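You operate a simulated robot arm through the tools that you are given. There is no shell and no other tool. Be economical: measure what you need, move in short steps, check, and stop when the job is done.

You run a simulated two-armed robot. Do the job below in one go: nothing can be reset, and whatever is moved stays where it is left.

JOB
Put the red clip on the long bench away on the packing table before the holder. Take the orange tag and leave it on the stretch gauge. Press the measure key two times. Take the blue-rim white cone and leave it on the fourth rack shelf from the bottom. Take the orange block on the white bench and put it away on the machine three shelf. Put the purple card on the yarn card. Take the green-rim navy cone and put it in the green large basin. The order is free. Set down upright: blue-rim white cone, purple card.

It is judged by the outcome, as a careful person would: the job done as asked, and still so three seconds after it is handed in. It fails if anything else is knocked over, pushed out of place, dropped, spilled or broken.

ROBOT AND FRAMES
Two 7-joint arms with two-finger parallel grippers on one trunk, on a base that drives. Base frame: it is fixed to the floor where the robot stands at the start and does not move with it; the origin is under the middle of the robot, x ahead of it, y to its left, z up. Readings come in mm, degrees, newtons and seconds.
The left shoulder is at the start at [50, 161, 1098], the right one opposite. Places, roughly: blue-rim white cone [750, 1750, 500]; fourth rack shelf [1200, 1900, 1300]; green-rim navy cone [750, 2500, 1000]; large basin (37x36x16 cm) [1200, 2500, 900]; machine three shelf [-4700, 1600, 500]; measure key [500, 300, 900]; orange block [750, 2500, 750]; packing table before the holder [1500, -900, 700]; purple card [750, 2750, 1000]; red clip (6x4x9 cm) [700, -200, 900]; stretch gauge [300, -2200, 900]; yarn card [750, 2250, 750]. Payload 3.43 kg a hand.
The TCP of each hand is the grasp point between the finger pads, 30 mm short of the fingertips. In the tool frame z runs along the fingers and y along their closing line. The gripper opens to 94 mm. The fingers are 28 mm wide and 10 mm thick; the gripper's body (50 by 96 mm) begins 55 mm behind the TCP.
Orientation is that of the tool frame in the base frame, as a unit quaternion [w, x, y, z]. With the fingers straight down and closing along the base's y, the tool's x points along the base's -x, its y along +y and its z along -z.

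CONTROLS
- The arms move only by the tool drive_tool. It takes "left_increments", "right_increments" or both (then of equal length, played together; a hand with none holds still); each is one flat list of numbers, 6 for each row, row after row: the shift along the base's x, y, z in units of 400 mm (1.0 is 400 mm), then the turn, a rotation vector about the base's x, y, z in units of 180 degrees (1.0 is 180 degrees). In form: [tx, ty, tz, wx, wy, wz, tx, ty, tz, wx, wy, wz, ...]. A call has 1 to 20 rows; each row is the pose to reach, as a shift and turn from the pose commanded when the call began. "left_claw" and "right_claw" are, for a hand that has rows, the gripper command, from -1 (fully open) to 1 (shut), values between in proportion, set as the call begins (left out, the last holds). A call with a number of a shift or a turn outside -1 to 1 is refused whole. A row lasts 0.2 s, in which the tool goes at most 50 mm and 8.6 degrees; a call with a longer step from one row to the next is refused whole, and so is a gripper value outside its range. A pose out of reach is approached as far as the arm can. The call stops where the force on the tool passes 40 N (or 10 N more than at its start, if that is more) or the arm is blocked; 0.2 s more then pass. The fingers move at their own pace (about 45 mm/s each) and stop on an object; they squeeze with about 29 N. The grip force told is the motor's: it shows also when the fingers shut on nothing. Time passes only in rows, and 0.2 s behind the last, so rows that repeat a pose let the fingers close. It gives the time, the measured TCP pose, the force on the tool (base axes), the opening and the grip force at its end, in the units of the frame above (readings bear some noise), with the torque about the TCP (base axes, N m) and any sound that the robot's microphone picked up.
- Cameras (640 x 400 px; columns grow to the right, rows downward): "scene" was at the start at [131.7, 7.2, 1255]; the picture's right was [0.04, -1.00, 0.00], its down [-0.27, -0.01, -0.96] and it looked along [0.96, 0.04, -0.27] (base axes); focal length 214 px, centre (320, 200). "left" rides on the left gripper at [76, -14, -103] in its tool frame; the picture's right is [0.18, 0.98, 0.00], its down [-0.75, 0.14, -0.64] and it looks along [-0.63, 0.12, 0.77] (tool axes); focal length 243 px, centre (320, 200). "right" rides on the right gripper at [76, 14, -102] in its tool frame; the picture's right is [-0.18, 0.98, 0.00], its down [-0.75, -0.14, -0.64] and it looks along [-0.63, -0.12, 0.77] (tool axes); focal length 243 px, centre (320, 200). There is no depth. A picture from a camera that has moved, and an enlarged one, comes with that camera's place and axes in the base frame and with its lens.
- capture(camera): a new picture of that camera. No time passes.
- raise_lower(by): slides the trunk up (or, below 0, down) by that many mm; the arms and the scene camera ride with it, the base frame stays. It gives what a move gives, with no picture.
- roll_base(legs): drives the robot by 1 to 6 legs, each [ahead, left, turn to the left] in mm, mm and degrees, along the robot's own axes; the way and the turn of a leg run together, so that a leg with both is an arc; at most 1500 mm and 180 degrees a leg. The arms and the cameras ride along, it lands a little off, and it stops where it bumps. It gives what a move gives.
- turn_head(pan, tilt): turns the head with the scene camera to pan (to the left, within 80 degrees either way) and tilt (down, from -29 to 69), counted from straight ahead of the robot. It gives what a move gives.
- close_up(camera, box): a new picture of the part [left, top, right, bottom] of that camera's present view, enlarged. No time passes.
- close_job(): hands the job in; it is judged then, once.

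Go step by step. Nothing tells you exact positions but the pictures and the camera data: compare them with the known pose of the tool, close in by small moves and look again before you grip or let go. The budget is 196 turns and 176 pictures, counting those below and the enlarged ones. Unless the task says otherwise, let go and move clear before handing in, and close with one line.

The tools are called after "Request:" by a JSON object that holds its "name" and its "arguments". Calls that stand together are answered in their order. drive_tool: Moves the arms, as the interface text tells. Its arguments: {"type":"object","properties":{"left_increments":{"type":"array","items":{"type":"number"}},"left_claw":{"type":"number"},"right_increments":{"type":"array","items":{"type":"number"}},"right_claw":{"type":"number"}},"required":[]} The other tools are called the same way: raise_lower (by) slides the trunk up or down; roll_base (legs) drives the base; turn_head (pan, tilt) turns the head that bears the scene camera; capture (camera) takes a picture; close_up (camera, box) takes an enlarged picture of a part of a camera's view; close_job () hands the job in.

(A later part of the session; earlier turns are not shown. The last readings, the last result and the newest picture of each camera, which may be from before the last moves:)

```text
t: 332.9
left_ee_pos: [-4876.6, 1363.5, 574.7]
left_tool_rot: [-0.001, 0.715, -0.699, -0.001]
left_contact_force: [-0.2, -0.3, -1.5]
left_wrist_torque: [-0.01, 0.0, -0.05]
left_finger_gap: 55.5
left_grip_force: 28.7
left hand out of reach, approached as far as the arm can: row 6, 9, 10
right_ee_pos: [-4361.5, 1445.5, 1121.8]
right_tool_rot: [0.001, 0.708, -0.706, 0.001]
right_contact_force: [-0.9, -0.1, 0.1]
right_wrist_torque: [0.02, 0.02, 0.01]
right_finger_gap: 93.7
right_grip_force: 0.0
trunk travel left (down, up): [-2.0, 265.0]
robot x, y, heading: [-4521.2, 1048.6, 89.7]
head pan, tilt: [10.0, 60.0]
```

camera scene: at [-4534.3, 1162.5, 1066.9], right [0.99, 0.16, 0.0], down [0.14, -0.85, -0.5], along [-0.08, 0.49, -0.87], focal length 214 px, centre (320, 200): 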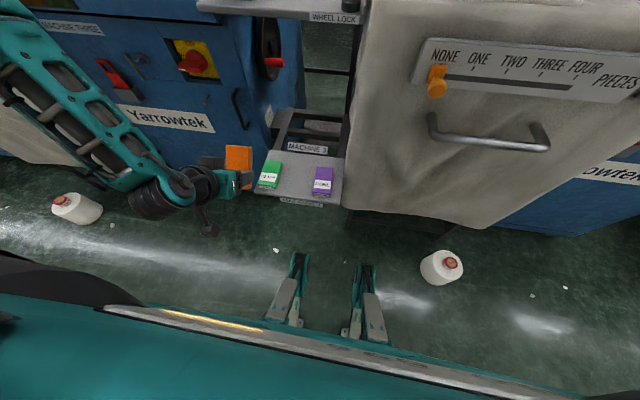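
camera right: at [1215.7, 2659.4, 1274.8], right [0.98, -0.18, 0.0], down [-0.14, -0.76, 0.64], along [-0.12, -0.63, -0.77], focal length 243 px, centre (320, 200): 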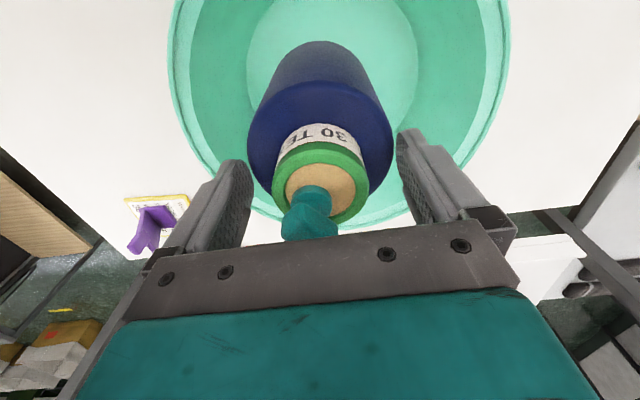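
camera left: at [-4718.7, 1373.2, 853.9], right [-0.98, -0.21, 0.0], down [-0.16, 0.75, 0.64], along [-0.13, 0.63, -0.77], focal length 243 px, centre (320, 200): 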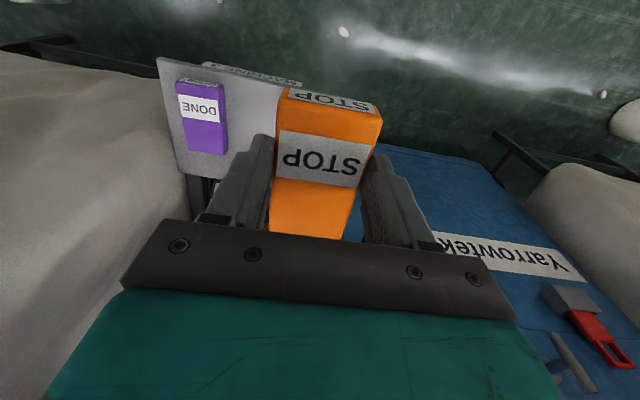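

More lateral positions reach lower. So I'll raise the hand, turn the base about 60° right so the shelf lies to the robot's left side, and approach again.

Request:
{"name": "drive_tool", "arguments": {"left_increments": [0.03, 0, 0.1, 0, 0, 0, 0.07, 0, 0.2, 0, 0, 0, 0.12, 0, 0.3, 0, 0, 0, 0.17, -0.01, 0.4, 0, 0, 0, 0.22, -0.02, 0.5, 0, 0, 0, 0.27, -0.03, 0.6, 0, 0, 0, 0.32, -0.04, 0.7, 0, 0, 0, 0.37, -0.05, 0.8, 0, 0, 0, 0.4, -0.06, 0.9, 0, 0, 0, 0.42, -0.07, 0.98, 0, 0, 0]}}

Request:
{"name": "raise_lower", "arguments": {"by": 130}}

Request:
{"name": "roll_base", "arguments": {"legs": [[0, 0, -60], [-130, 75, 0]]}}

```text
t: 335.1
left_ee_pos: [-4707.0, 1333.7, 966.9]
left_tool_rot: [0.001, 0.715, -0.699, 0.0]
left_contact_force: [0.8, -0.8, -1.8]
left_wrist_torque: [-0.03, -0.02, -0.03]
left_finger_gap: 55.4
left_grip_force: 29.0
right_ee_pos: [-4360.8, 1445.4, 1121.6]
right_tool_rot: [0.003, 0.708, -0.706, 0.001]
right_contact_force: [0.5, 0.6, -0.1]
right_wrist_torque: [0.02, -0.03, -0.03]
right_finger_gap: 93.9
right_grip_force: 0.1
trunk travel left (down, up): [-2.0, 265.0]
robot x, y, heading: [-4522.9, 1054.5, 89.1]
head pan, tilt: [10.0, 60.0]
```

```text
t: 336.7
left_ee_pos: [-4707.1, 1335.0, 1097.9]
left_tool_rot: [0.0, 0.715, -0.699, 0.001]
left_contact_force: [-0.1, -0.2, -2.1]
left_wrist_torque: [-0.03, 0.0, -0.03]
left_finger_gap: 55.4
left_grip_force: 28.8
right_ee_pos: [-4362.5, 1444.9, 1251.1]
right_tool_rot: [0.002, 0.708, -0.707, 0.001]
right_contact_force: [0.5, 1.2, 0.4]
right_wrist_torque: [0.0, 0.01, 0.0]
right_finger_gap: 94.1
right_grip_force: 0.1
trunk travel left (down, up): [-132.0, 135.0]
robot x, y, heading: [-4522.3, 1054.4, 89.4]
head pan, tilt: [10.0, 60.0]
```

```text
t: 339.9
left_ee_pos: [-4378.2, 1352.6, 1101.0]
left_tool_rot: [0.004, -0.28, 0.96, 0.004]
left_contact_force: [-0.6, -0.5, -1.1]
left_wrist_torque: [-0.01, 0.04, 0.01]
left_finger_gap: 55.6
left_grip_force: 29.0
right_ee_pos: [-4106.1, 1114.4, 1252.4]
right_tool_rot: [-0.001, -0.269, 0.963, 0.002]
right_contact_force: [0.5, -0.5, -0.3]
right_wrist_torque: [0.01, -0.02, 0.0]
right_finger_gap: 94.0
right_grip_force: 0.1
trunk travel left (down, up): [-132.0, 135.0]
robot x, y, heading: [-4525.5, 1051.2, 30.5]
head pan, tilt: [10.0, 60.0]
stopped in leg 1: the robot was blocked; the commanded pose is now the measured one
```

Request:
{"name": "turn_head", "arguments": {"pan": 78, "tilt": 30}}

Request:
{"name": "capture", "arguments": {"camera": "scene"}}

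```text
t: 341.3
left_ee_pos: [-4377.9, 1352.0, 1102.6]
left_tool_rot: [0.004, -0.278, 0.96, 0.004]
left_contact_force: [-0.5, -0.6, -1.2]
left_wrist_torque: [-0.02, 0.0, 0.02]
left_finger_gap: 55.6
left_grip_force: 28.9
right_ee_pos: [-4106.2, 1112.5, 1251.7]
right_tool_rot: [0.001, -0.268, 0.963, 0.002]
right_contact_force: [0.0, -0.4, 0.4]
right_wrist_torque: [-0.01, 0.02, -0.01]
right_finger_gap: 93.9
right_grip_force: 0.1
trunk travel left (down, up): [-132.0, 135.0]
robot x, y, heading: [-4525.0, 1047.5, 30.4]
head pan, tilt: [78.0, 30.0]
```

```text
44 pictures are left
camera scene: at [-4520.7, 1157.3, 1239.5], right [0.95, 0.32, 0.0], down [0.16, -0.47, -0.87], along [-0.27, 0.82, -0.5], focal length 214 px, centre (320, 200)
```

scene: 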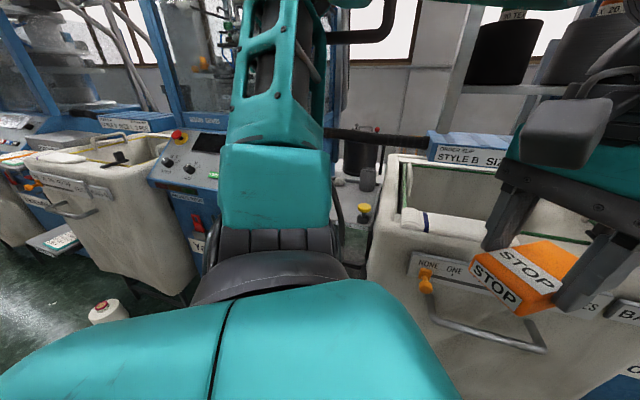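

The elbow would point at the machine from here. I'll turn back to a middle heading of about 50°, which keeps the slot at a favourable left angle, then bring the block above it with a matching yaw.

Request:
{"name": "roll_base", "arguments": {"legs": [[0, 0, 20]]}}

Request:
{"name": "drive_tool", "arguments": {"left_increments": [-0.05, 0.02, -0.02, 0, 0, 0.03, -0.1, 0.05, -0.05, 0, 0, 0.06, -0.16, 0.08, -0.08, 0, 0, 0.09, -0.22, 0.12, -0.11, 0, 0, 0.12, -0.28, 0.17, -0.15, 0, 0, 0.15, -0.34, 0.22, -0.19, 0, 0, 0.18, -0.4, 0.28, -0.22, 0, 0, 0.2, -0.45, 0.34, -0.25, 0, 0, 0.21, -0.46, 0.39, -0.25, 0, 0, 0.21, -0.46, 0.39, -0.25, 0, 0, 0.21]}}

Request:
{"name": "turn_head", "arguments": {"pan": 50, "tilt": 55}}

Request:
{"name": "capture", "arguments": {"camera": "scene"}}

```text
t: 342.8
left_ee_pos: [-4488.7, 1387.7, 1098.5]
left_tool_rot: [0.002, -0.442, 0.897, 0.002]
left_contact_force: [-0.4, -0.2, -1.0]
left_wrist_torque: [-0.01, 0.03, 0.02]
left_finger_gap: 55.4
left_grip_force: 29.1
right_ee_pos: [-4150.9, 1257.6, 1251.4]
right_tool_rot: [-0.003, -0.431, 0.902, 0.001]
right_contact_force: [-1.4, 0.5, -0.1]
right_wrist_torque: [-0.02, -0.01, -0.01]
right_finger_gap: 93.9
right_grip_force: 0.0
trunk travel left (down, up): [-132.0, 135.0]
robot x, y, heading: [-4522.6, 1052.4, 50.4]
head pan, tilt: [78.0, 30.0]
```

```text
t: 345.0
left_ee_pos: [-4673.9, 1542.4, 999.2]
left_tool_rot: [-0.001, 0.708, -0.706, -0.003]
left_contact_force: [0.0, -0.7, -1.8]
left_wrist_torque: [0.01, 0.06, -0.01]
left_finger_gap: 55.4
left_grip_force: 28.8
right_ee_pos: [-4151.3, 1256.9, 1249.9]
right_tool_rot: [-0.001, -0.431, 0.902, 0.0]
right_contact_force: [-0.2, -0.2, -0.5]
right_wrist_torque: [0.0, -0.02, 0.01]
right_finger_gap: 93.8
right_grip_force: 0.1
trunk travel left (down, up): [-132.0, 135.0]
robot x, y, heading: [-4523.2, 1051.0, 50.5]
head pan, tilt: [78.0, 30.0]
```

```text
t: 345.9
left_ee_pos: [-4673.2, 1543.6, 999.6]
left_tool_rot: [-0.001, 0.708, -0.706, -0.002]
left_contact_force: [-1.0, -0.9, -1.3]
left_wrist_torque: [-0.03, 0.01, 0.01]
left_finger_gap: 55.3
left_grip_force: 28.7
right_ee_pos: [-4151.8, 1256.2, 1250.7]
right_tool_rot: [-0.002, -0.431, 0.902, 0.0]
right_contact_force: [-0.3, -0.1, -0.5]
right_wrist_torque: [0.02, -0.03, -0.01]
right_finger_gap: 93.9
right_grip_force: 0.0
trunk travel left (down, up): [-132.0, 135.0]
robot x, y, heading: [-4520.4, 1054.0, 50.7]
head pan, tilt: [50.0, 55.0]
```

```text
43 pictures are left
camera scene: at [-4512.1, 1157.5, 1203.0], right [0.98, 0.18, 0.0], down [0.15, -0.81, -0.57], along [-0.11, 0.56, -0.82], focal length 214 px, centre (320, 200)
```

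scene: 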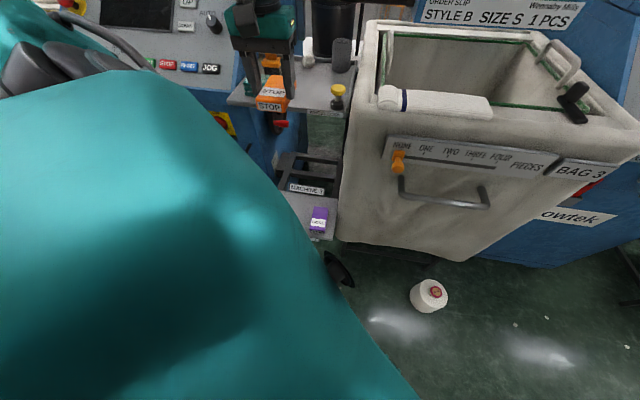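

The block is above the slot; the tray front edge is near y≈1605, so I'll shift 25 mm toward me and descend by arm and trunk.

Request:
{"name": "drive_tool", "arguments": {"left_increments": [0, -0.06, 0, 0, 0, 0, 0, -0.065, -0.06, 0, 0, 0, 0, -0.065, -0.16, 0, 0, 0, 0, -0.065, -0.26, 0, 0, 0, 0, -0.065, -0.36, 0, 0, 0, 0, -0.065, -0.46, 0, 0, 0, 0, -0.065, -0.56, 0, 0, 0]}}

Request:
{"name": "raise_lower", "arguments": {"by": -130}}

Request:
{"name": "capture", "arguments": {"camera": "left"}}

```text
t: 347.5
left_ee_pos: [-4671.9, 1518.7, 773.7]
left_tool_rot: [-0.001, 0.709, -0.706, -0.003]
left_contact_force: [0.3, -0.2, -1.7]
left_wrist_torque: [-0.01, 0.04, 0.0]
left_finger_gap: 55.4
left_grip_force: 28.9
right_ee_pos: [-4151.7, 1257.2, 1250.3]
right_tool_rot: [-0.003, -0.432, 0.902, -0.001]
right_contact_force: [-0.7, 0.4, 0.2]
right_wrist_torque: [0.0, -0.01, 0.0]
right_finger_gap: 93.9
right_grip_force: 0.1
trunk travel left (down, up): [-132.0, 135.0]
robot x, y, heading: [-4521.4, 1052.1, 50.4]
head pan, tilt: [50.0, 55.0]
```

```text
t: 349.1
left_ee_pos: [-4674.1, 1517.0, 644.6]
left_tool_rot: [-0.002, 0.708, -0.706, -0.003]
left_contact_force: [-0.7, 0.0, -1.3]
left_wrist_torque: [-0.02, -0.03, -0.04]
left_finger_gap: 55.3
left_grip_force: 29.1
right_ee_pos: [-4150.5, 1256.7, 1121.3]
right_tool_rot: [-0.001, -0.432, 0.902, 0.001]
right_contact_force: [-0.4, -0.1, 0.0]
right_wrist_torque: [-0.01, 0.0, 0.02]
right_finger_gap: 93.8
right_grip_force: 0.1
trunk travel left (down, up): [-2.0, 265.0]
robot x, y, heading: [-4521.4, 1048.7, 50.3]
head pan, tilt: [50.0, 55.0]
```

```text
42 pictures are left
camera left: at [-4657.0, 1439.9, 747.2], right [-0.98, -0.19, 0.0], down [-0.14, 0.75, 0.65], along [-0.12, 0.63, -0.76], focal length 243 px, centre (320, 200)
```

left: 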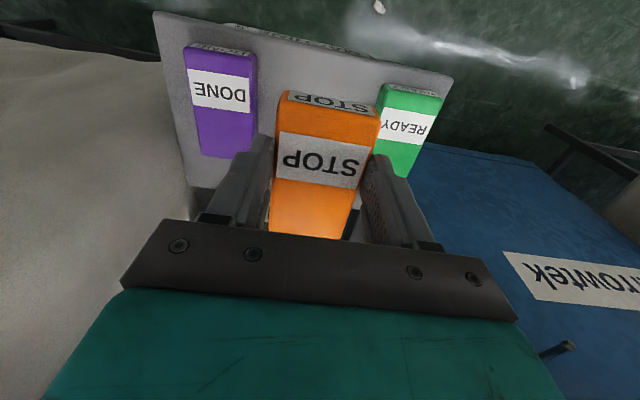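

Well centred between the two blocks. Descending to the shelf with small final steps.

Request:
{"name": "drive_tool", "arguments": {"left_increments": [0.002, 0.01, -0.06, 0, 0, 0, 0.002, 0.01, -0.12, 0, 0, 0, 0.002, 0.01, -0.17, 0, 0, 0, 0.002, 0.01, -0.19, 0, 0, 0, 0.002, 0.01, -0.2, 0, 0, 0, 0.002, 0.01, -0.21, 0, 0, 0, 0.002, 0.01, -0.22, 0, 0, 0, 0.002, 0.01, -0.23, 0, 0, 0, 0.002, 0.01, -0.24, 0, 0, 0, 0.002, 0.01, -0.25, 0, 0, 0]}}

Request:
{"name": "capture", "arguments": {"camera": "left"}}

```text
t: 351.3
left_ee_pos: [-4671.7, 1522.1, 544.4]
left_tool_rot: [-0.002, 0.709, -0.706, -0.003]
left_contact_force: [0.2, 0.1, -1.5]
left_wrist_torque: [-0.03, 0.05, -0.02]
left_finger_gap: 55.5
left_grip_force: 28.9
right_ee_pos: [-4152.0, 1256.6, 1120.6]
right_tool_rot: [-0.002, -0.432, 0.902, 0.0]
right_contact_force: [0.3, 0.1, -0.6]
right_wrist_torque: [0.0, -0.02, -0.03]
right_finger_gap: 94.0
right_grip_force: 0.1
trunk travel left (down, up): [-2.0, 265.0]
robot x, y, heading: [-4521.9, 1053.9, 50.5]
head pan, tilt: [50.0, 55.0]
```

```text
41 pictures are left
camera left: at [-4655.7, 1444.3, 647.3], right [-0.98, -0.19, 0.0], down [-0.14, 0.75, 0.65], along [-0.12, 0.64, -0.76], focal length 243 px, centre (320, 200)
```

left: 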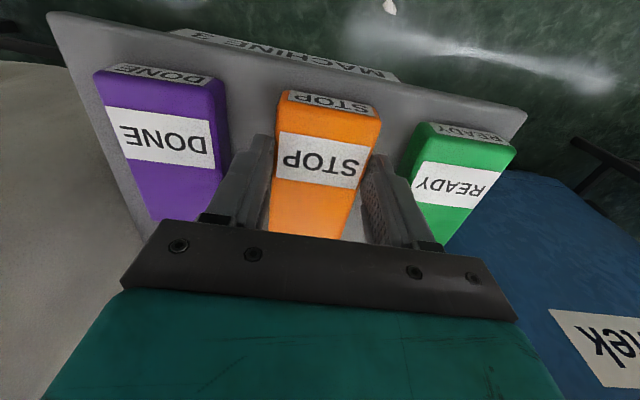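

Request:
{"name": "drive_tool", "arguments": {"left_increments": [0, 0, -0.008, 0, 0, 0, 0, 0, -0.016, 0, 0, 0, 0, 0, -0.024, 0, 0, 0, 0, 0, -0.032, 0, 0, 0, 0, 0, -0.04, 0, 0, 0, 0, 0, -0.048, 0, 0, 0]}}

```text
t: 352.6
left_ee_pos: [-4671.6, 1523.0, 530.4]
left_tool_rot: [-0.002, 0.709, -0.705, -0.005]
left_contact_force: [-4.4, -6.7, 23.5]
left_wrist_torque: [-0.53, -0.27, -0.22]
left_finger_gap: 55.1
left_grip_force: 29.0
right_ee_pos: [-4151.2, 1255.4, 1121.4]
right_tool_rot: [-0.002, -0.432, 0.902, 0.001]
right_contact_force: [0.0, 0.1, 0.5]
right_wrist_torque: [0.01, 0.02, 0.0]
right_finger_gap: 94.0
right_grip_force: 0.0
trunk travel left (down, up): [-2.0, 265.0]
robot x, y, heading: [-4526.4, 1052.6, 50.5]
head pan, tilt: [50.0, 55.0]
stopped in row 6 (left hand): the force on the tool passed its limit (the readings are from after the stop); the commanded pose is now the measured one
```

Contact. Opening partially so as not to touch the neighbours, and lifting.

Request:
{"name": "drive_tool", "arguments": {"left_increments": [0, 0, 0.005, 0, 0, 0, 0, 0, 0.005, 0, 0, 0, 0, 0, 0.005, 0, 0, 0], "left_claw": -0.5}}

Request:
{"name": "drive_tool", "arguments": {"left_increments": [0, 0, 0.04, 0, 0, 0, 0, 0, 0.12, 0, 0, 0, 0, -0.01, 0.22, 0, 0, 0, 0, -0.02, 0.33, 0, 0, 0, 0, -0.02, 0.44, 0, 0, 0]}}

Request:
{"name": "capture", "arguments": {"camera": "left"}}

```text
t: 353.4
left_ee_pos: [-4669.7, 1522.1, 530.5]
left_tool_rot: [-0.003, 0.709, -0.705, -0.002]
left_contact_force: [-0.5, -1.1, 1.8]
left_wrist_torque: [-0.04, 0.07, 0.04]
left_finger_gap: 70.9
left_grip_force: 0.1
right_ee_pos: [-4150.4, 1256.5, 1120.5]
right_tool_rot: [-0.003, -0.431, 0.902, 0.0]
right_contact_force: [-0.1, 0.3, 0.6]
right_wrist_torque: [0.03, -0.06, 0.0]
right_finger_gap: 94.3
right_grip_force: 0.1
trunk travel left (down, up): [-2.0, 265.0]
robot x, y, heading: [-4523.4, 1053.2, 50.6]
head pan, tilt: [50.0, 55.0]
```

```text
t: 354.6
left_ee_pos: [-4672.6, 1515.9, 705.9]
left_tool_rot: [-0.002, 0.709, -0.705, -0.003]
left_contact_force: [-0.4, 1.0, 0.5]
left_wrist_torque: [0.01, -0.01, 0.03]
left_finger_gap: 70.4
left_grip_force: 0.1
right_ee_pos: [-4151.2, 1256.8, 1120.5]
right_tool_rot: [-0.002, -0.431, 0.902, 0.0]
right_contact_force: [-0.6, 0.3, 0.6]
right_wrist_torque: [-0.02, 0.01, 0.01]
right_finger_gap: 94.2
right_grip_force: 0.1
trunk travel left (down, up): [-2.0, 265.0]
robot x, y, heading: [-4524.9, 1048.7, 50.3]
head pan, tilt: [50.0, 55.0]
```

```text
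40 pictures are left
camera left: at [-4656.4, 1437.8, 809.6], right [-0.98, -0.19, 0.0], down [-0.14, 0.75, 0.65], along [-0.12, 0.64, -0.76], focal length 243 px, centre (320, 200)
```

left: 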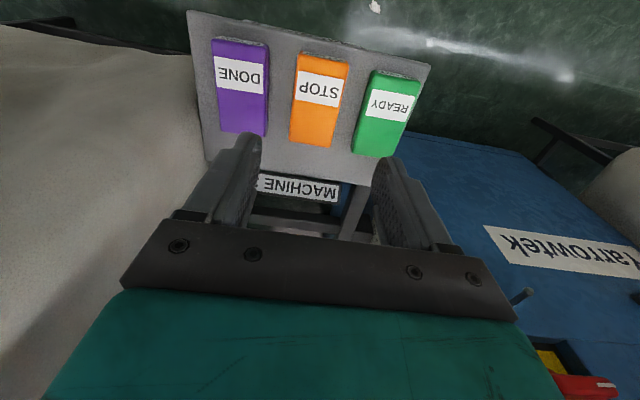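

All three blocks sit in line. Retracting the arm and heading back to the long bench for the orange tag.

Request:
{"name": "drive_tool", "arguments": {"left_increments": [0, -0.02, 0.1, 0, 0, 0, 0, -0.03, 0.21, 0, 0, 0, 0, -0.04, 0.32, 0, 0, 0, 0.02, -0.06, 0.43, 0, 0, -0.02, 0.06, -0.1, 0.54, 0, 0, -0.05, 0.11, -0.15, 0.64, 0, 0, -0.08, 0.17, -0.2, 0.72, 0, 0, -0.11, 0.23, -0.25, 0.79, 0, 0, -0.14, 0.29, -0.3, 0.85, 0, 0, -0.17, 0.35, -0.34, 0.9, 0, 0, -0.2], "left_claw": -1}}

Request:
{"name": "raise_lower", "arguments": {"by": 125}}

Request:
{"name": "roll_base", "arguments": {"legs": [[-191, -161, 0], [0, 0, -50.5], [1450, 0, 0], [1450, 0, 0], [1450, 0, 0]]}}

Request:
{"name": "turn_head", "arguments": {"pan": -20, "tilt": 35}}

Request:
{"name": "capture", "arguments": {"camera": "scene"}}

```text
t: 356.8
left_ee_pos: [-4532.2, 1382.0, 1066.0]
left_tool_rot: [0.002, -0.455, 0.891, 0.001]
left_contact_force: [-5.9, 14.4, -6.8]
left_wrist_torque: [-1.37, -0.99, -0.91]
left_finger_gap: 94.0
left_grip_force: 0.1
right_ee_pos: [-4151.7, 1257.4, 1120.6]
right_tool_rot: [-0.002, -0.431, 0.902, 0.0]
right_contact_force: [0.6, -0.4, 0.6]
right_wrist_torque: [0.0, 0.01, 0.0]
right_finger_gap: 94.1
right_grip_force: 0.0
trunk travel left (down, up): [-2.0, 265.0]
robot x, y, heading: [-4521.5, 1052.0, 50.6]
head pan, tilt: [50.0, 55.0]
```

```text
t: 358.4
left_ee_pos: [-4533.0, 1380.5, 1191.0]
left_tool_rot: [0.003, -0.456, 0.89, 0.003]
left_contact_force: [-3.7, 8.3, -8.8]
left_wrist_torque: [-0.43, -0.77, -0.54]
left_finger_gap: 94.0
left_grip_force: 0.1
right_ee_pos: [-4151.9, 1257.1, 1246.2]
right_tool_rot: [-0.002, -0.431, 0.902, 0.0]
right_contact_force: [0.6, 0.5, 0.0]
right_wrist_torque: [0.01, 0.0, 0.04]
right_finger_gap: 94.0
right_grip_force: 0.0
trunk travel left (down, up): [-127.0, 140.0]
robot x, y, heading: [-4524.1, 1053.4, 50.5]
head pan, tilt: [50.0, 55.0]
```

```text
t: 359.7
left_ee_pos: [-4530.2, 1241.7, 1190.6]
left_tool_rot: [0.002, -0.456, 0.89, 0.003]
left_contact_force: [-2.1, 3.3, -9.1]
left_wrist_torque: [0.35, -0.57, -0.32]
left_finger_gap: 94.1
left_grip_force: 0.1
right_ee_pos: [-4149.4, 1118.3, 1245.3]
right_tool_rot: [-0.001, -0.432, 0.902, 0.0]
right_contact_force: [-0.4, 0.3, -0.1]
right_wrist_torque: [0.0, 0.0, 0.03]
right_finger_gap: 94.0
right_grip_force: 0.1
trunk travel left (down, up): [-127.0, 140.0]
robot x, y, heading: [-4522.0, 915.1, 50.5]
head pan, tilt: [50.0, 55.0]
stopped in leg 1: the robot was blocked; the commanded pose is now the measured one
```

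```text
t: 361.1
left_ee_pos: [-4529.8, 1243.0, 1189.9]
left_tool_rot: [0.002, -0.457, 0.89, 0.002]
left_contact_force: [-0.3, 0.0, 0.1]
left_wrist_torque: [-0.01, 0.01, 0.0]
left_finger_gap: 94.0
left_grip_force: 0.1
right_ee_pos: [-4148.8, 1119.9, 1245.9]
right_tool_rot: [-0.003, -0.432, 0.902, -0.002]
right_contact_force: [0.3, 0.1, -0.3]
right_wrist_torque: [0.0, 0.02, -0.02]
right_finger_gap: 94.2
right_grip_force: 0.1
trunk travel left (down, up): [-127.0, 140.0]
robot x, y, heading: [-4522.9, 915.5, 50.5]
head pan, tilt: [-20.0, 35.0]
```

```text
39 pictures are left
camera scene: at [-4421.2, 993.5, 1226.2], right [0.51, -0.86, 0.0], down [-0.49, -0.29, -0.82], along [0.71, 0.42, -0.57], focal length 214 px, centre (320, 200)
```

scene: 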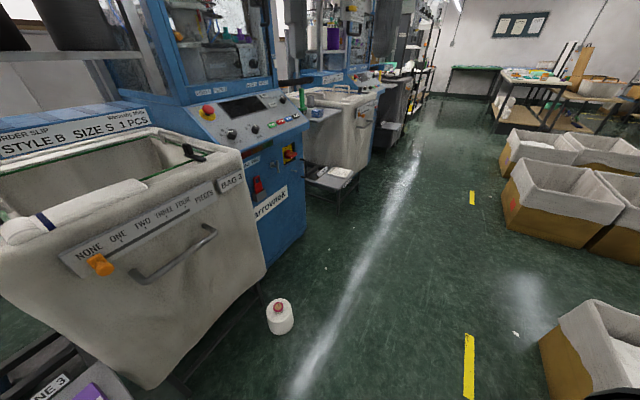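

Something behind me stops the retreat, so I'll move along the aisle eastward first, then turn.

Request:
{"name": "roll_base", "arguments": {"legs": [[286, -290, 0], [0, 0, -50.5], [1450, 0, 0], [1450, 0, 0], [1050, 0, 0]]}}

Request:
{"name": "turn_head", "arguments": {"pan": -25, "tilt": 35}}

Request:
{"name": "capture", "arguments": {"camera": "scene"}}

```text
t: 384.5
left_ee_pos: [62.7, 1303.0, 1190.8]
left_tool_rot: [0.002, -0.052, 0.999, 0.001]
left_contact_force: [-0.3, 0.3, -0.2]
left_wrist_torque: [-0.04, -0.01, 0.0]
left_finger_gap: 94.4
left_grip_force: 0.0
right_ee_pos: [223.9, 935.7, 1245.3]
right_tool_rot: [-0.002, -0.025, 1.0, 0.0]
right_contact_force: [0.8, -0.2, -1.0]
right_wrist_torque: [0.0, 0.03, 0.0]
right_finger_gap: 93.9
right_grip_force: 0.1
trunk travel left (down, up): [-127.0, 140.0]
robot x, y, heading: [-176.5, 1075.3, 2.3]
head pan, tilt: [-20.0, 35.0]
```

```text
t: 385.2
left_ee_pos: [63.4, 1302.3, 1190.8]
left_tool_rot: [0.002, -0.053, 0.999, 0.001]
left_contact_force: [-0.5, -0.1, -1.1]
left_wrist_torque: [-0.01, -0.01, 0.01]
left_finger_gap: 93.8
left_grip_force: 0.1
right_ee_pos: [224.0, 934.7, 1243.7]
right_tool_rot: [-0.003, -0.025, 1.0, 0.0]
right_contact_force: [-0.2, -1.0, -0.1]
right_wrist_torque: [-0.05, -0.03, 0.01]
right_finger_gap: 94.0
right_grip_force: 0.1
trunk travel left (down, up): [-127.0, 140.0]
robot x, y, heading: [-175.3, 1076.8, 2.0]
head pan, tilt: [-25.0, 35.0]
```

```text
38 pictures are left
camera scene: at [-56.5, 1046.3, 1226.2], right [-0.39, -0.92, 0.0], down [-0.53, 0.22, -0.82], along [0.76, -0.32, -0.57], focal length 214 px, centre (320, 200)
```

scene: 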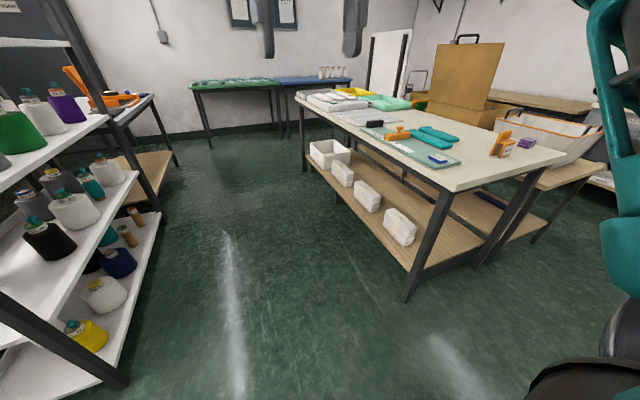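

Nearly back at the long bench. I'll zoom on the orange things on the far-left table to rule out another orange tag.

Request:
{"name": "close_up", "arguments": {"camera": "scene", "box": [50, 50, 170, 130]}}

Request:
{"name": "close_up", "arguments": {"camera": "scene", "box": [370, 100, 560, 190]}}

```text
5.00 times, centred on (110, 90) of scene
camera zoom: at [-56.5, 1046.3, 1226.2], right [-0.39, -0.92, 0.0], down [-0.53, 0.22, -0.82], along [0.76, -0.32, -0.57], focal length 1072 px, centre (1370, 750)
```

zoom: 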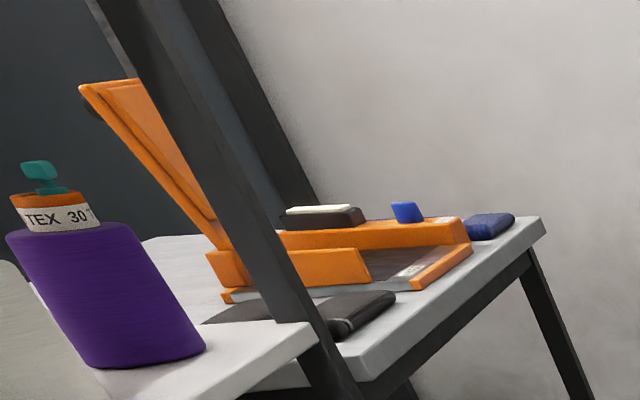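

```text
3.37 times, centred on (465, 145) of scene
camera zoom: at [-56.5, 1046.3, 1226.2], right [-0.39, -0.92, 0.0], down [-0.53, 0.22, -0.82], along [0.76, -0.32, -0.57], focal length 722 px, centre (-168, 385)
```

zoom: 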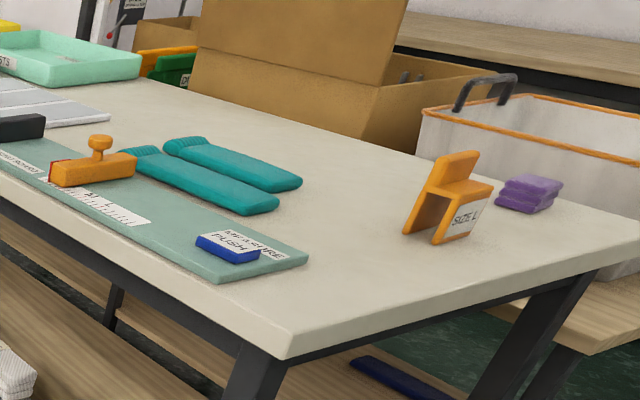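

That far thing is a label printer; the orange "SIZE L" piece is the tag. Driving to the bench end.

Request:
{"name": "roll_base", "arguments": {"legs": [[0, 0, -2], [0, -950, 0], [230, 0, 0]]}}

Request:
{"name": "turn_head", "arguments": {"pan": 5, "tilt": 50}}

Request:
{"name": "capture", "arguments": {"camera": "scene"}}

Request:
{"name": "capture", "arguments": {"camera": "right"}}

```text
t: 391.9
left_ee_pos: [307.6, 323.9, 1189.4]
left_tool_rot: [0.003, -0.028, 1.0, 0.001]
left_contact_force: [0.5, -0.5, -0.7]
left_wrist_torque: [-0.03, 0.02, -0.01]
left_finger_gap: 94.1
left_grip_force: 0.1
right_ee_pos: [450.8, -51.8, 1246.0]
right_tool_rot: [-0.003, -0.003, 1.0, 0.0]
right_contact_force: [0.5, -0.2, -0.1]
right_wrist_torque: [0.01, 0.04, 0.03]
right_finger_gap: 94.1
right_grip_force: 0.0
trunk travel left (down, up): [-127.0, 140.0]
robot x, y, heading: [58.2, 106.9, -0.2]
head pan, tilt: [-25.0, 35.0]
```

```text
t: 392.9
left_ee_pos: [306.8, 323.1, 1190.7]
left_tool_rot: [0.003, -0.03, 1.0, 0.001]
left_contact_force: [0.9, -0.3, 0.3]
left_wrist_torque: [0.0, -0.02, 0.0]
left_finger_gap: 94.3
left_grip_force: 0.0
right_ee_pos: [451.4, -51.5, 1245.9]
right_tool_rot: [-0.001, -0.003, 1.0, 0.001]
right_contact_force: [0.3, -0.2, 0.2]
right_wrist_torque: [-0.02, 0.0, -0.02]
right_finger_gap: 93.8
right_grip_force: 0.1
trunk travel left (down, up): [-127.0, 140.0]
robot x, y, heading: [55.5, 105.0, -0.5]
head pan, tilt: [5.0, 50.0]
```

```text
35 pictures are left
camera scene: at [172.9, 116.8, 1204.5], right [0.08, -1.0, 0.0], down [-0.76, -0.06, -0.64], along [0.64, 0.05, -0.77], focal length 214 px, centre (320, 200)
```

scene: 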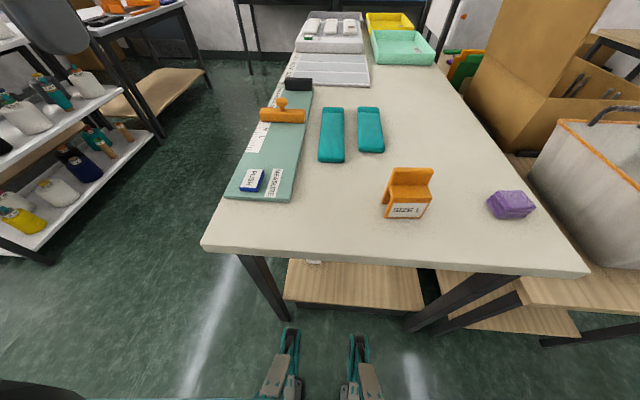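

```text
34 pictures are left
camera right: at [376.9, -38.2, 1348.4], right [0.18, 0.98, 0.0], down [0.76, -0.14, 0.64], along [0.63, -0.11, -0.77], focal length 243 px, centre (320, 200)
```

right: 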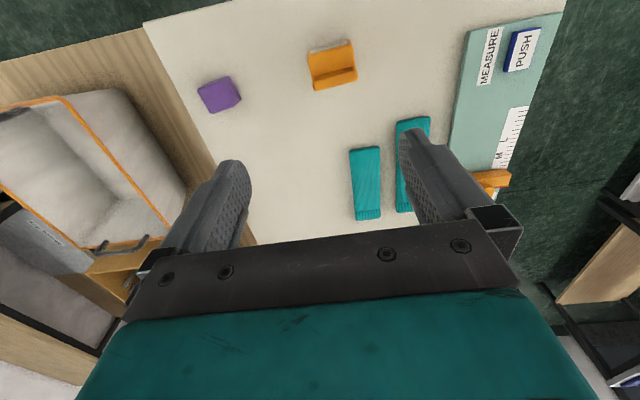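

Tag centre ≈[465, -29], about 71 mm wide along y. Moving the right hand above it.

Request:
{"name": "drive_tool", "arguments": {"right_increments": [0.01, 0.01, -0.1, 0, 0, 0, 0.02, 0.02, -0.2, 0, 0, 0, 0.03, 0.04, -0.3, 0, 0, 0, 0.0425, 0.056, -0.4, 0, 0, 0, 0.0425, 0.056, -0.5, 0, 0, 0, 0.0425, 0.056, -0.59, 0, 0, 0, 0.0425, 0.056, -0.59, 0, 0, 0]}}

Request:
{"name": "capture", "arguments": {"camera": "right"}}

Request:
{"name": "close_up", "arguments": {"camera": "scene", "box": [340, 90, 480, 240]}}

```text
t: 394.5
left_ee_pos: [306.5, 322.6, 1190.5]
left_tool_rot: [0.004, -0.028, 1.0, 0.001]
left_contact_force: [0.6, -0.5, 0.6]
left_wrist_torque: [0.04, 0.02, -0.01]
left_finger_gap: 93.9
left_grip_force: 0.0
right_ee_pos: [469.9, -28.5, 1008.0]
right_tool_rot: [-0.002, -0.002, 1.0, 0.0]
right_contact_force: [-0.4, -0.3, -0.6]
right_wrist_torque: [0.02, -0.02, -0.01]
right_finger_gap: 93.9
right_grip_force: 0.1
trunk travel left (down, up): [-127.0, 140.0]
robot x, y, heading: [54.6, 107.8, -0.3]
head pan, tilt: [5.0, 50.0]
```

```text
33 pictures are left
camera right: at [396.2, -16.2, 1110.8], right [0.18, 0.98, 0.0], down [0.76, -0.14, 0.64], along [0.63, -0.11, -0.77], focal length 243 px, centre (320, 200)
```

right: 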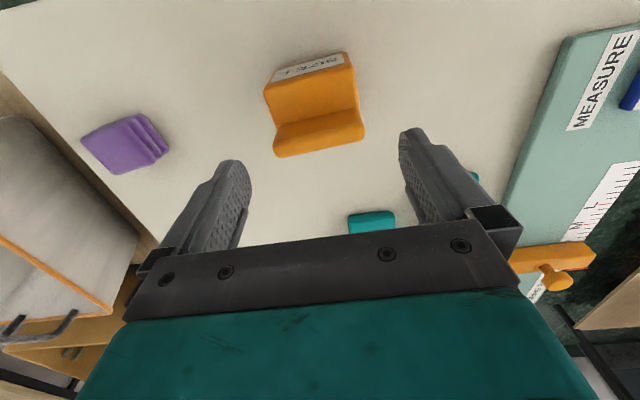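

```text
2.67 times, centred on (410, 165) of scene
camera zoom: at [172.8, 116.9, 1204.5], right [0.08, -1.0, 0.0], down [-0.76, -0.06, -0.64], along [0.64, 0.05, -0.77], focal length 572 px, centre (80, 293)
```

zoom: 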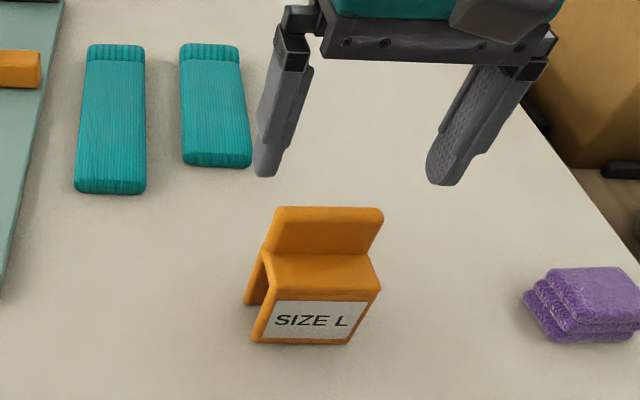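

Aligned. Descending to grip across the tag's width.

Request:
{"name": "drive_tool", "arguments": {"right_increments": [0, -0.01, -0.08, 0, 0, 0, 0, -0.01, -0.16, 0, 0, 0, 0, -0.01, -0.22, 0, 0, 0, 0, -0.01, -0.265, 0, 0, 0, 0, -0.01, -0.265, 0, 0, 0]}}

Request:
{"name": "capture", "arguments": {"camera": "right"}}

```text
t: 395.7
left_ee_pos: [307.2, 323.0, 1191.3]
left_tool_rot: [0.003, -0.029, 1.0, 0.002]
left_contact_force: [0.6, 0.3, 0.1]
left_wrist_torque: [0.01, 0.02, 0.0]
left_finger_gap: 93.9
left_grip_force: 0.1
right_ee_pos: [467.7, -31.2, 901.6]
right_tool_rot: [-0.002, -0.003, 1.0, -0.001]
right_contact_force: [0.8, -0.4, 0.5]
right_wrist_torque: [-0.01, 0.0, 0.0]
right_finger_gap: 93.9
right_grip_force: 0.0
trunk travel left (down, up): [-127.0, 140.0]
robot x, y, heading: [59.8, 105.8, -0.2]
head pan, tilt: [5.0, 50.0]
```

```text
31 pictures are left
camera right: at [394.1, -19.2, 1005.0], right [0.18, 0.98, 0.0], down [0.76, -0.14, 0.64], along [0.63, -0.11, -0.77], focal length 243 px, centre (320, 200)
```

right: 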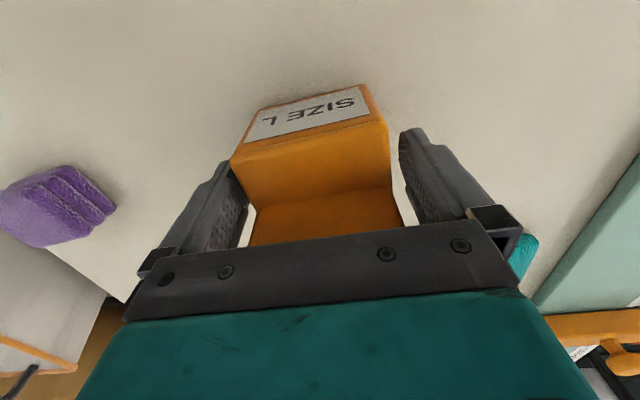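

Request:
{"name": "drive_tool", "arguments": {"right_increments": [0, -0.006, 0, 0, 0, 0, 0, -0.006, 0, 0, 0, 0, 0, -0.006, 0, 0, 0, 0, 0, -0.006, 0, 0, 0, 0], "right_claw": 1}}

Request:
{"name": "drive_tool", "arguments": {"right_increments": [0, 0, 0.06, 0, 0, 0, 0, 0, 0.15, 0, 0, 0, 0, 0, 0.26, 0, 0, 0, 0, 0, 0.37, 0, 0, 0, 0, -0.06, 0.48, 0, 0, 0, 0, -0.14, 0.56, 0, 0, 0, 0, -0.22, 0.6, 0, 0, 0]}}

Request:
{"name": "capture", "arguments": {"camera": "right"}}

```text
t: 396.7
left_ee_pos: [306.8, 323.0, 1189.6]
left_tool_rot: [0.004, -0.029, 1.0, 0.001]
left_contact_force: [-0.2, 0.3, 0.0]
left_wrist_torque: [0.02, -0.02, 0.01]
left_finger_gap: 94.0
left_grip_force: 0.2
right_ee_pos: [468.2, -34.6, 901.4]
right_tool_rot: [-0.002, -0.002, 1.0, 0.0]
right_contact_force: [-0.7, -0.2, 0.3]
right_wrist_torque: [0.04, 0.0, 0.02]
right_finger_gap: 79.3
right_grip_force: 29.1
trunk travel left (down, up): [-127.0, 140.0]
robot x, y, heading: [54.9, 107.8, -0.5]
head pan, tilt: [5.0, 50.0]
```

```text
refused: row 5 steps farther than a row can; nothing moved
```

```text
30 pictures are left
camera right: at [394.1, -21.6, 1005.2], right [0.18, 0.98, 0.0], down [0.76, -0.14, 0.64], along [0.63, -0.11, -0.77], focal length 243 px, centre (320, 200)
```

right: 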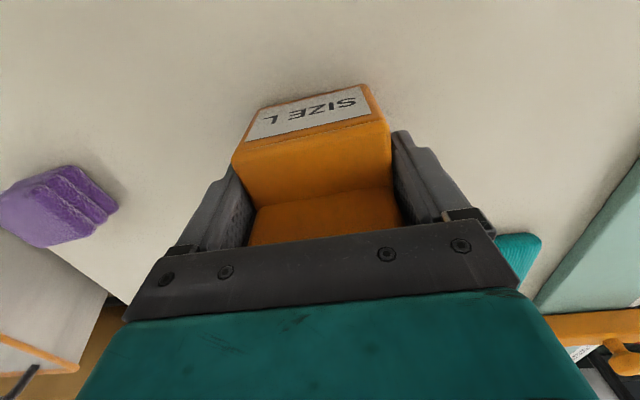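

Gripped. Lifting, then driving to the gauge bench.

Request:
{"name": "drive_tool", "arguments": {"right_increments": [0, 0, 0.06, 0, 0, 0, 0, 0, 0.15, 0, 0, 0, 0, 0, 0.26, 0, 0, 0, 0, 0, 0.37, 0, 0, 0, 0, -0.04, 0.46, 0, 0, 0, 0, -0.09, 0.54, 0, 0, 0, 0, -0.14, 0.6, 0, 0, 0]}}

Request:
{"name": "roll_base", "arguments": {"legs": [[-200, 0, 0], [0, 0, -90], [1400, 0, 0], [0, 500, 0]]}}

Request:
{"name": "turn_head", "arguments": {"pan": 0, "tilt": 30}}

Request:
{"name": "capture", "arguments": {"camera": "scene"}}

```text
t: 398.3
left_ee_pos: [306.7, 321.7, 1190.4]
left_tool_rot: [0.003, -0.03, 1.0, 0.001]
left_contact_force: [0.3, -0.9, 0.1]
left_wrist_torque: [-0.04, 0.01, 0.03]
left_finger_gap: 94.2
left_grip_force: 0.1
right_ee_pos: [469.6, -92.3, 1145.8]
right_tool_rot: [-0.002, -0.004, 1.0, 0.0]
right_contact_force: [0.6, 0.6, -0.8]
right_wrist_torque: [0.04, 0.01, 0.0]
right_finger_gap: 79.4
right_grip_force: 28.6
trunk travel left (down, up): [-127.0, 140.0]
robot x, y, heading: [55.1, 108.0, -0.4]
head pan, tilt: [5.0, 50.0]
```

```text
t: 412.7
left_ee_pos: [598.9, -1523.7, 1189.7]
left_tool_rot: [0.003, 0.678, 0.735, -0.002]
left_contact_force: [0.3, 0.4, 0.2]
left_wrist_torque: [-0.01, 0.06, 0.0]
left_finger_gap: 94.1
left_grip_force: 0.0
right_ee_pos: [187.6, -1695.2, 1145.5]
right_tool_rot: [-0.001, 0.698, 0.716, 0.001]
right_contact_force: [0.4, 0.1, -0.5]
right_wrist_torque: [0.03, 0.02, -0.01]
right_finger_gap: 78.8
right_grip_force: 29.7
trunk travel left (down, up): [-127.0, 140.0]
robot x, y, heading: [378.6, -1279.9, -89.5]
head pan, tilt: [5.0, 50.0]
```

```text
t: 413.6
left_ee_pos: [599.9, -1523.3, 1190.6]
left_tool_rot: [0.003, 0.678, 0.735, -0.002]
left_contact_force: [-0.3, 0.8, 0.3]
left_wrist_torque: [0.03, -0.02, -0.01]
left_finger_gap: 93.7
left_grip_force: 0.2
right_ee_pos: [188.5, -1695.5, 1146.8]
right_tool_rot: [-0.002, 0.698, 0.716, 0.001]
right_contact_force: [0.2, 1.1, 0.1]
right_wrist_torque: [-0.01, -0.01, -0.01]
right_finger_gap: 78.7
right_grip_force: 29.2
trunk travel left (down, up): [-127.0, 140.0]
robot x, y, heading: [380.8, -1277.8, -89.4]
head pan, tilt: [0.0, 30.0]
```

```text
29 pictures are left
camera scene: at [378.6, -1404.9, 1233.9], right [-1.0, -0.01, 0.0], down [-0.01, 0.5, -0.87], along [0.01, -0.87, -0.5], focal length 214 px, centre (320, 200)
```

scene: 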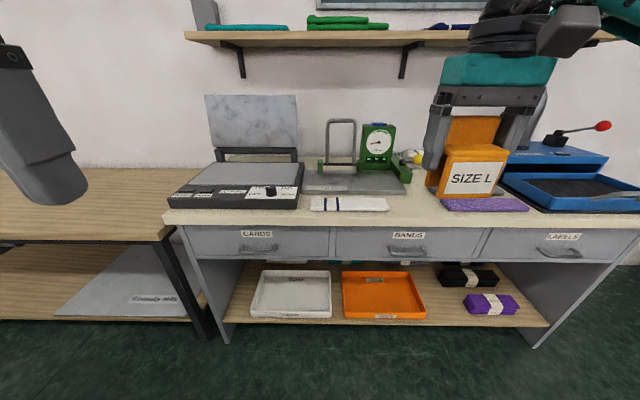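

Request:
{"name": "close_up", "arguments": {"camera": "scene", "box": [290, 100, 450, 220]}}

```text
3.33 times, centred on (370, 160) of scene
camera zoom: at [378.6, -1404.9, 1233.9], right [-1.0, -0.01, 0.0], down [-0.01, 0.5, -0.87], along [0.01, -0.87, -0.5], focal length 715 px, centre (153, 333)
```

zoom: 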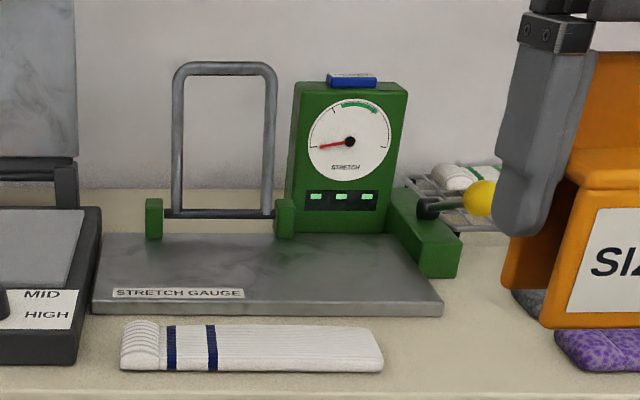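

The grey plate is labelled STRETCH GAUGE, with free room in front of the bail and dial. Driving closer.

Request:
{"name": "roll_base", "arguments": {"legs": [[0, 60, 0], [310, 0, 0]]}}

Request:
{"name": "capture", "arguments": {"camera": "right"}}

Request:
{"name": "turn_head", "arguments": {"pan": -5, "tilt": 45}}

Request:
{"name": "capture", "arguments": {"camera": "scene"}}

```text
t: 416.2
left_ee_pos: [661.0, -1832.7, 1190.7]
left_tool_rot: [0.002, 0.679, 0.734, -0.002]
left_contact_force: [0.6, -0.2, -0.1]
left_wrist_torque: [0.04, -0.01, 0.02]
left_finger_gap: 93.8
left_grip_force: 0.1
right_ee_pos: [248.8, -2005.2, 1145.1]
right_tool_rot: [-0.001, 0.699, 0.715, 0.001]
right_contact_force: [0.8, -0.2, -0.7]
right_wrist_torque: [0.01, 0.01, -0.03]
right_finger_gap: 78.8
right_grip_force: 29.4
trunk travel left (down, up): [-127.0, 140.0]
robot x, y, heading: [443.6, -1582.4, -89.6]
head pan, tilt: [0.0, 30.0]
```

```text
27 pictures are left
camera right: at [263.9, -1929.1, 1249.2], right [0.99, -0.16, 0.0], down [-0.12, -0.76, 0.64], along [-0.1, -0.63, -0.77], focal length 243 px, centre (320, 200)
```

right: 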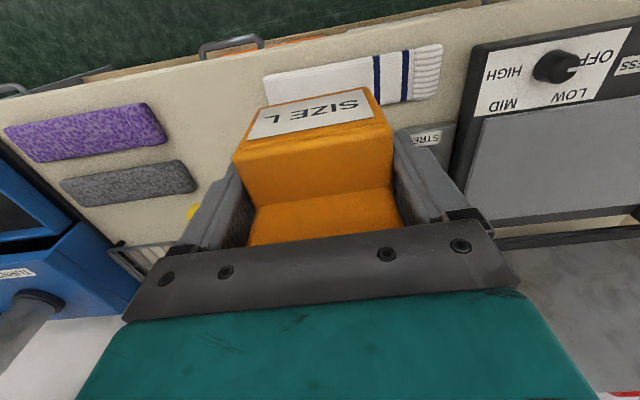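

```text
t: 417.0
left_ee_pos: [660.7, -1833.5, 1190.4]
left_tool_rot: [0.002, 0.679, 0.734, -0.002]
left_contact_force: [0.8, 0.1, -0.6]
left_wrist_torque: [0.04, -0.02, 0.01]
left_finger_gap: 94.0
left_grip_force: 0.1
right_ee_pos: [249.5, -2004.5, 1146.1]
right_tool_rot: [-0.001, 0.699, 0.715, 0.001]
right_contact_force: [-0.6, -0.3, -0.8]
right_wrist_torque: [0.01, -0.02, -0.01]
right_finger_gap: 78.5
right_grip_force: 29.0
trunk travel left (down, up): [-127.0, 140.0]
robot x, y, heading: [443.5, -1583.3, -89.5]
head pan, tilt: [-5.0, 45.0]
```

```text
26 pictures are left
camera scene: at [434.7, -1704.6, 1211.4], right [-1.0, 0.08, 0.0], down [0.05, 0.7, -0.71], along [-0.05, -0.71, -0.71], focal length 214 px, centre (320, 200)
```

scene: 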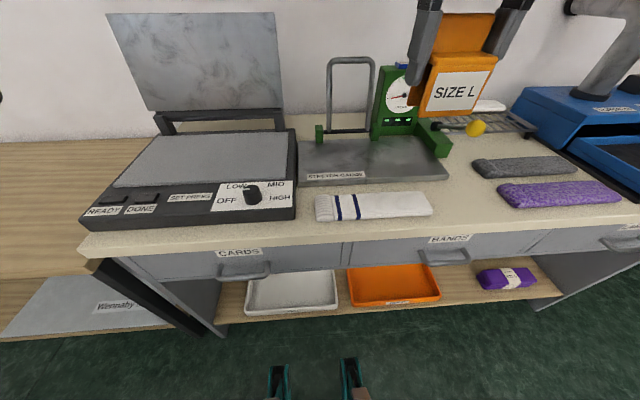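

The plate top is z≈860, with front edge y≈-2118 and back ≈-2335. Target for the tag: [250, -2162]. Moving 25 mm closer and extending.

Request:
{"name": "roll_base", "arguments": {"legs": [[25, 0, 0]]}}

Request:
{"name": "drive_tool", "arguments": {"right_increments": [0, -0.07, -0.06, 0, 0, 0, 0, -0.15, -0.12, 0, 0, 0, 0, -0.23, -0.18, 0, 0, 0, 0, -0.3, -0.25, 0, 0, 0, 0, -0.335, -0.34, 0, 0, 0, 0, -0.335, -0.42, 0, 0, 0, 0, -0.335, -0.42, 0, 0, 0]}}

Request:
{"name": "capture", "arguments": {"camera": "right"}}

Request:
{"name": "close_up", "arguments": {"camera": "scene", "box": [280, 40, 500, 220]}}

```text
t: 417.8
left_ee_pos: [661.9, -1857.0, 1189.4]
left_tool_rot: [0.002, 0.679, 0.734, -0.001]
left_contact_force: [0.1, 0.5, -1.2]
left_wrist_torque: [0.04, 0.04, -0.01]
left_finger_gap: 93.9
left_grip_force: 0.0
right_ee_pos: [249.8, -2030.0, 1145.6]
right_tool_rot: [-0.002, 0.7, 0.714, 0.001]
right_contact_force: [-0.1, -1.7, -0.3]
right_wrist_torque: [0.02, 0.01, 0.0]
right_finger_gap: 78.6
right_grip_force: 29.2
trunk travel left (down, up): [-127.0, 140.0]
robot x, y, heading: [444.7, -1610.9, -89.1]
head pan, tilt: [-5.0, 45.0]
```

```text
t: 419.4
left_ee_pos: [662.7, -1855.9, 1190.2]
left_tool_rot: [0.003, 0.679, 0.734, -0.002]
left_contact_force: [0.1, -0.1, 0.3]
left_wrist_torque: [0.03, -0.02, -0.01]
left_finger_gap: 94.0
left_grip_force: 0.1
right_ee_pos: [250.9, -2162.9, 977.3]
right_tool_rot: [-0.002, 0.699, 0.715, 0.002]
right_contact_force: [0.1, -0.2, -0.8]
right_wrist_torque: [0.02, 0.01, 0.0]
right_finger_gap: 78.7
right_grip_force: 28.9
trunk travel left (down, up): [-127.0, 140.0]
robot x, y, heading: [440.7, -1608.9, -89.6]
head pan, tilt: [-5.0, 45.0]
```

```text
25 pictures are left
camera right: at [264.5, -2088.9, 1080.2], right [0.99, -0.16, 0.0], down [-0.12, -0.76, 0.64], along [-0.1, -0.63, -0.77], focal length 243 px, centre (320, 200)
```

right: 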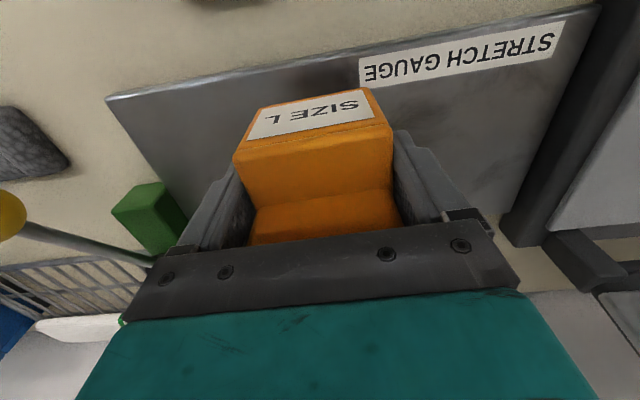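

```text
2.22 times, centred on (390, 130) of scene
camera zoom: at [435.0, -1729.1, 1211.4], right [-1.0, 0.08, 0.0], down [0.05, 0.7, -0.71], along [-0.05, -0.71, -0.71], focal length 477 px, centre (164, 356)
```

zoom: 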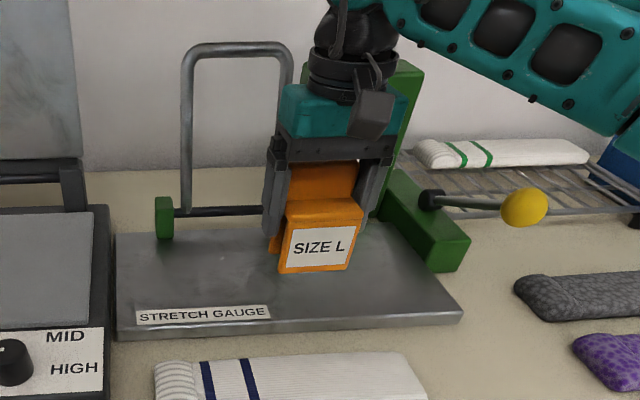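

Over the plate; I'll go 15 mm deeper and lower to contact.

Request:
{"name": "drive_tool", "arguments": {"right_increments": [0, -0.02, -0.04, 0, 0, 0, 0, -0.0375, -0.08, 0, 0, 0, 0, -0.0375, -0.115, 0, 0, 0, 0, -0.0375, -0.135, 0, 0, 0, 0, -0.0375, -0.145, 0, 0, 0, 0, -0.0375, -0.155, 0, 0, 0, 0, -0.0375, -0.162, 0, 0, 0, 0, -0.0375, -0.169, 0, 0, 0, 0, -0.0375, -0.176, 0, 0, 0]}}

Request:
{"name": "capture", "arguments": {"camera": "right"}}

```text
t: 421.4
left_ee_pos: [663.2, -1854.4, 1190.0]
left_tool_rot: [0.003, 0.68, 0.733, -0.002]
left_contact_force: [-0.2, 0.0, 0.2]
left_wrist_torque: [0.02, 0.0, 0.04]
left_finger_gap: 94.2
left_grip_force: 0.0
right_ee_pos: [249.6, -2177.4, 910.2]
right_tool_rot: [0.001, 0.7, 0.714, 0.0]
right_contact_force: [-7.4, -2.1, 20.7]
right_wrist_torque: [-0.07, 0.04, -0.05]
right_finger_gap: 78.9
right_grip_force: 29.4
trunk travel left (down, up): [-127.0, 140.0]
robot x, y, heading: [441.0, -1611.8, -89.4]
head pan, tilt: [-5.0, 45.0]
```

```text
23 pictures are left
camera right: at [264.4, -2101.7, 1013.3], right [0.99, -0.16, 0.0], down [-0.13, -0.76, 0.64], along [-0.1, -0.63, -0.77], focal length 243 px, centre (320, 200)
```

right: 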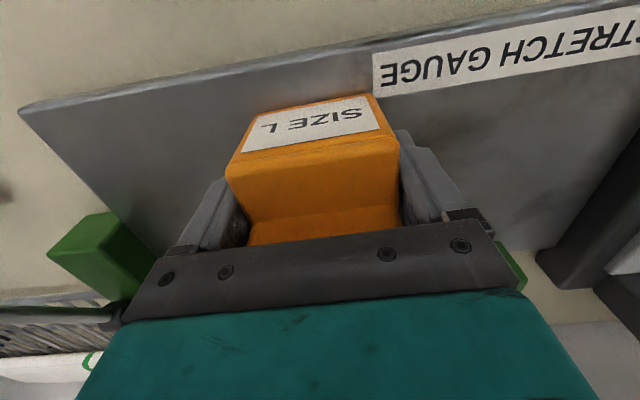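

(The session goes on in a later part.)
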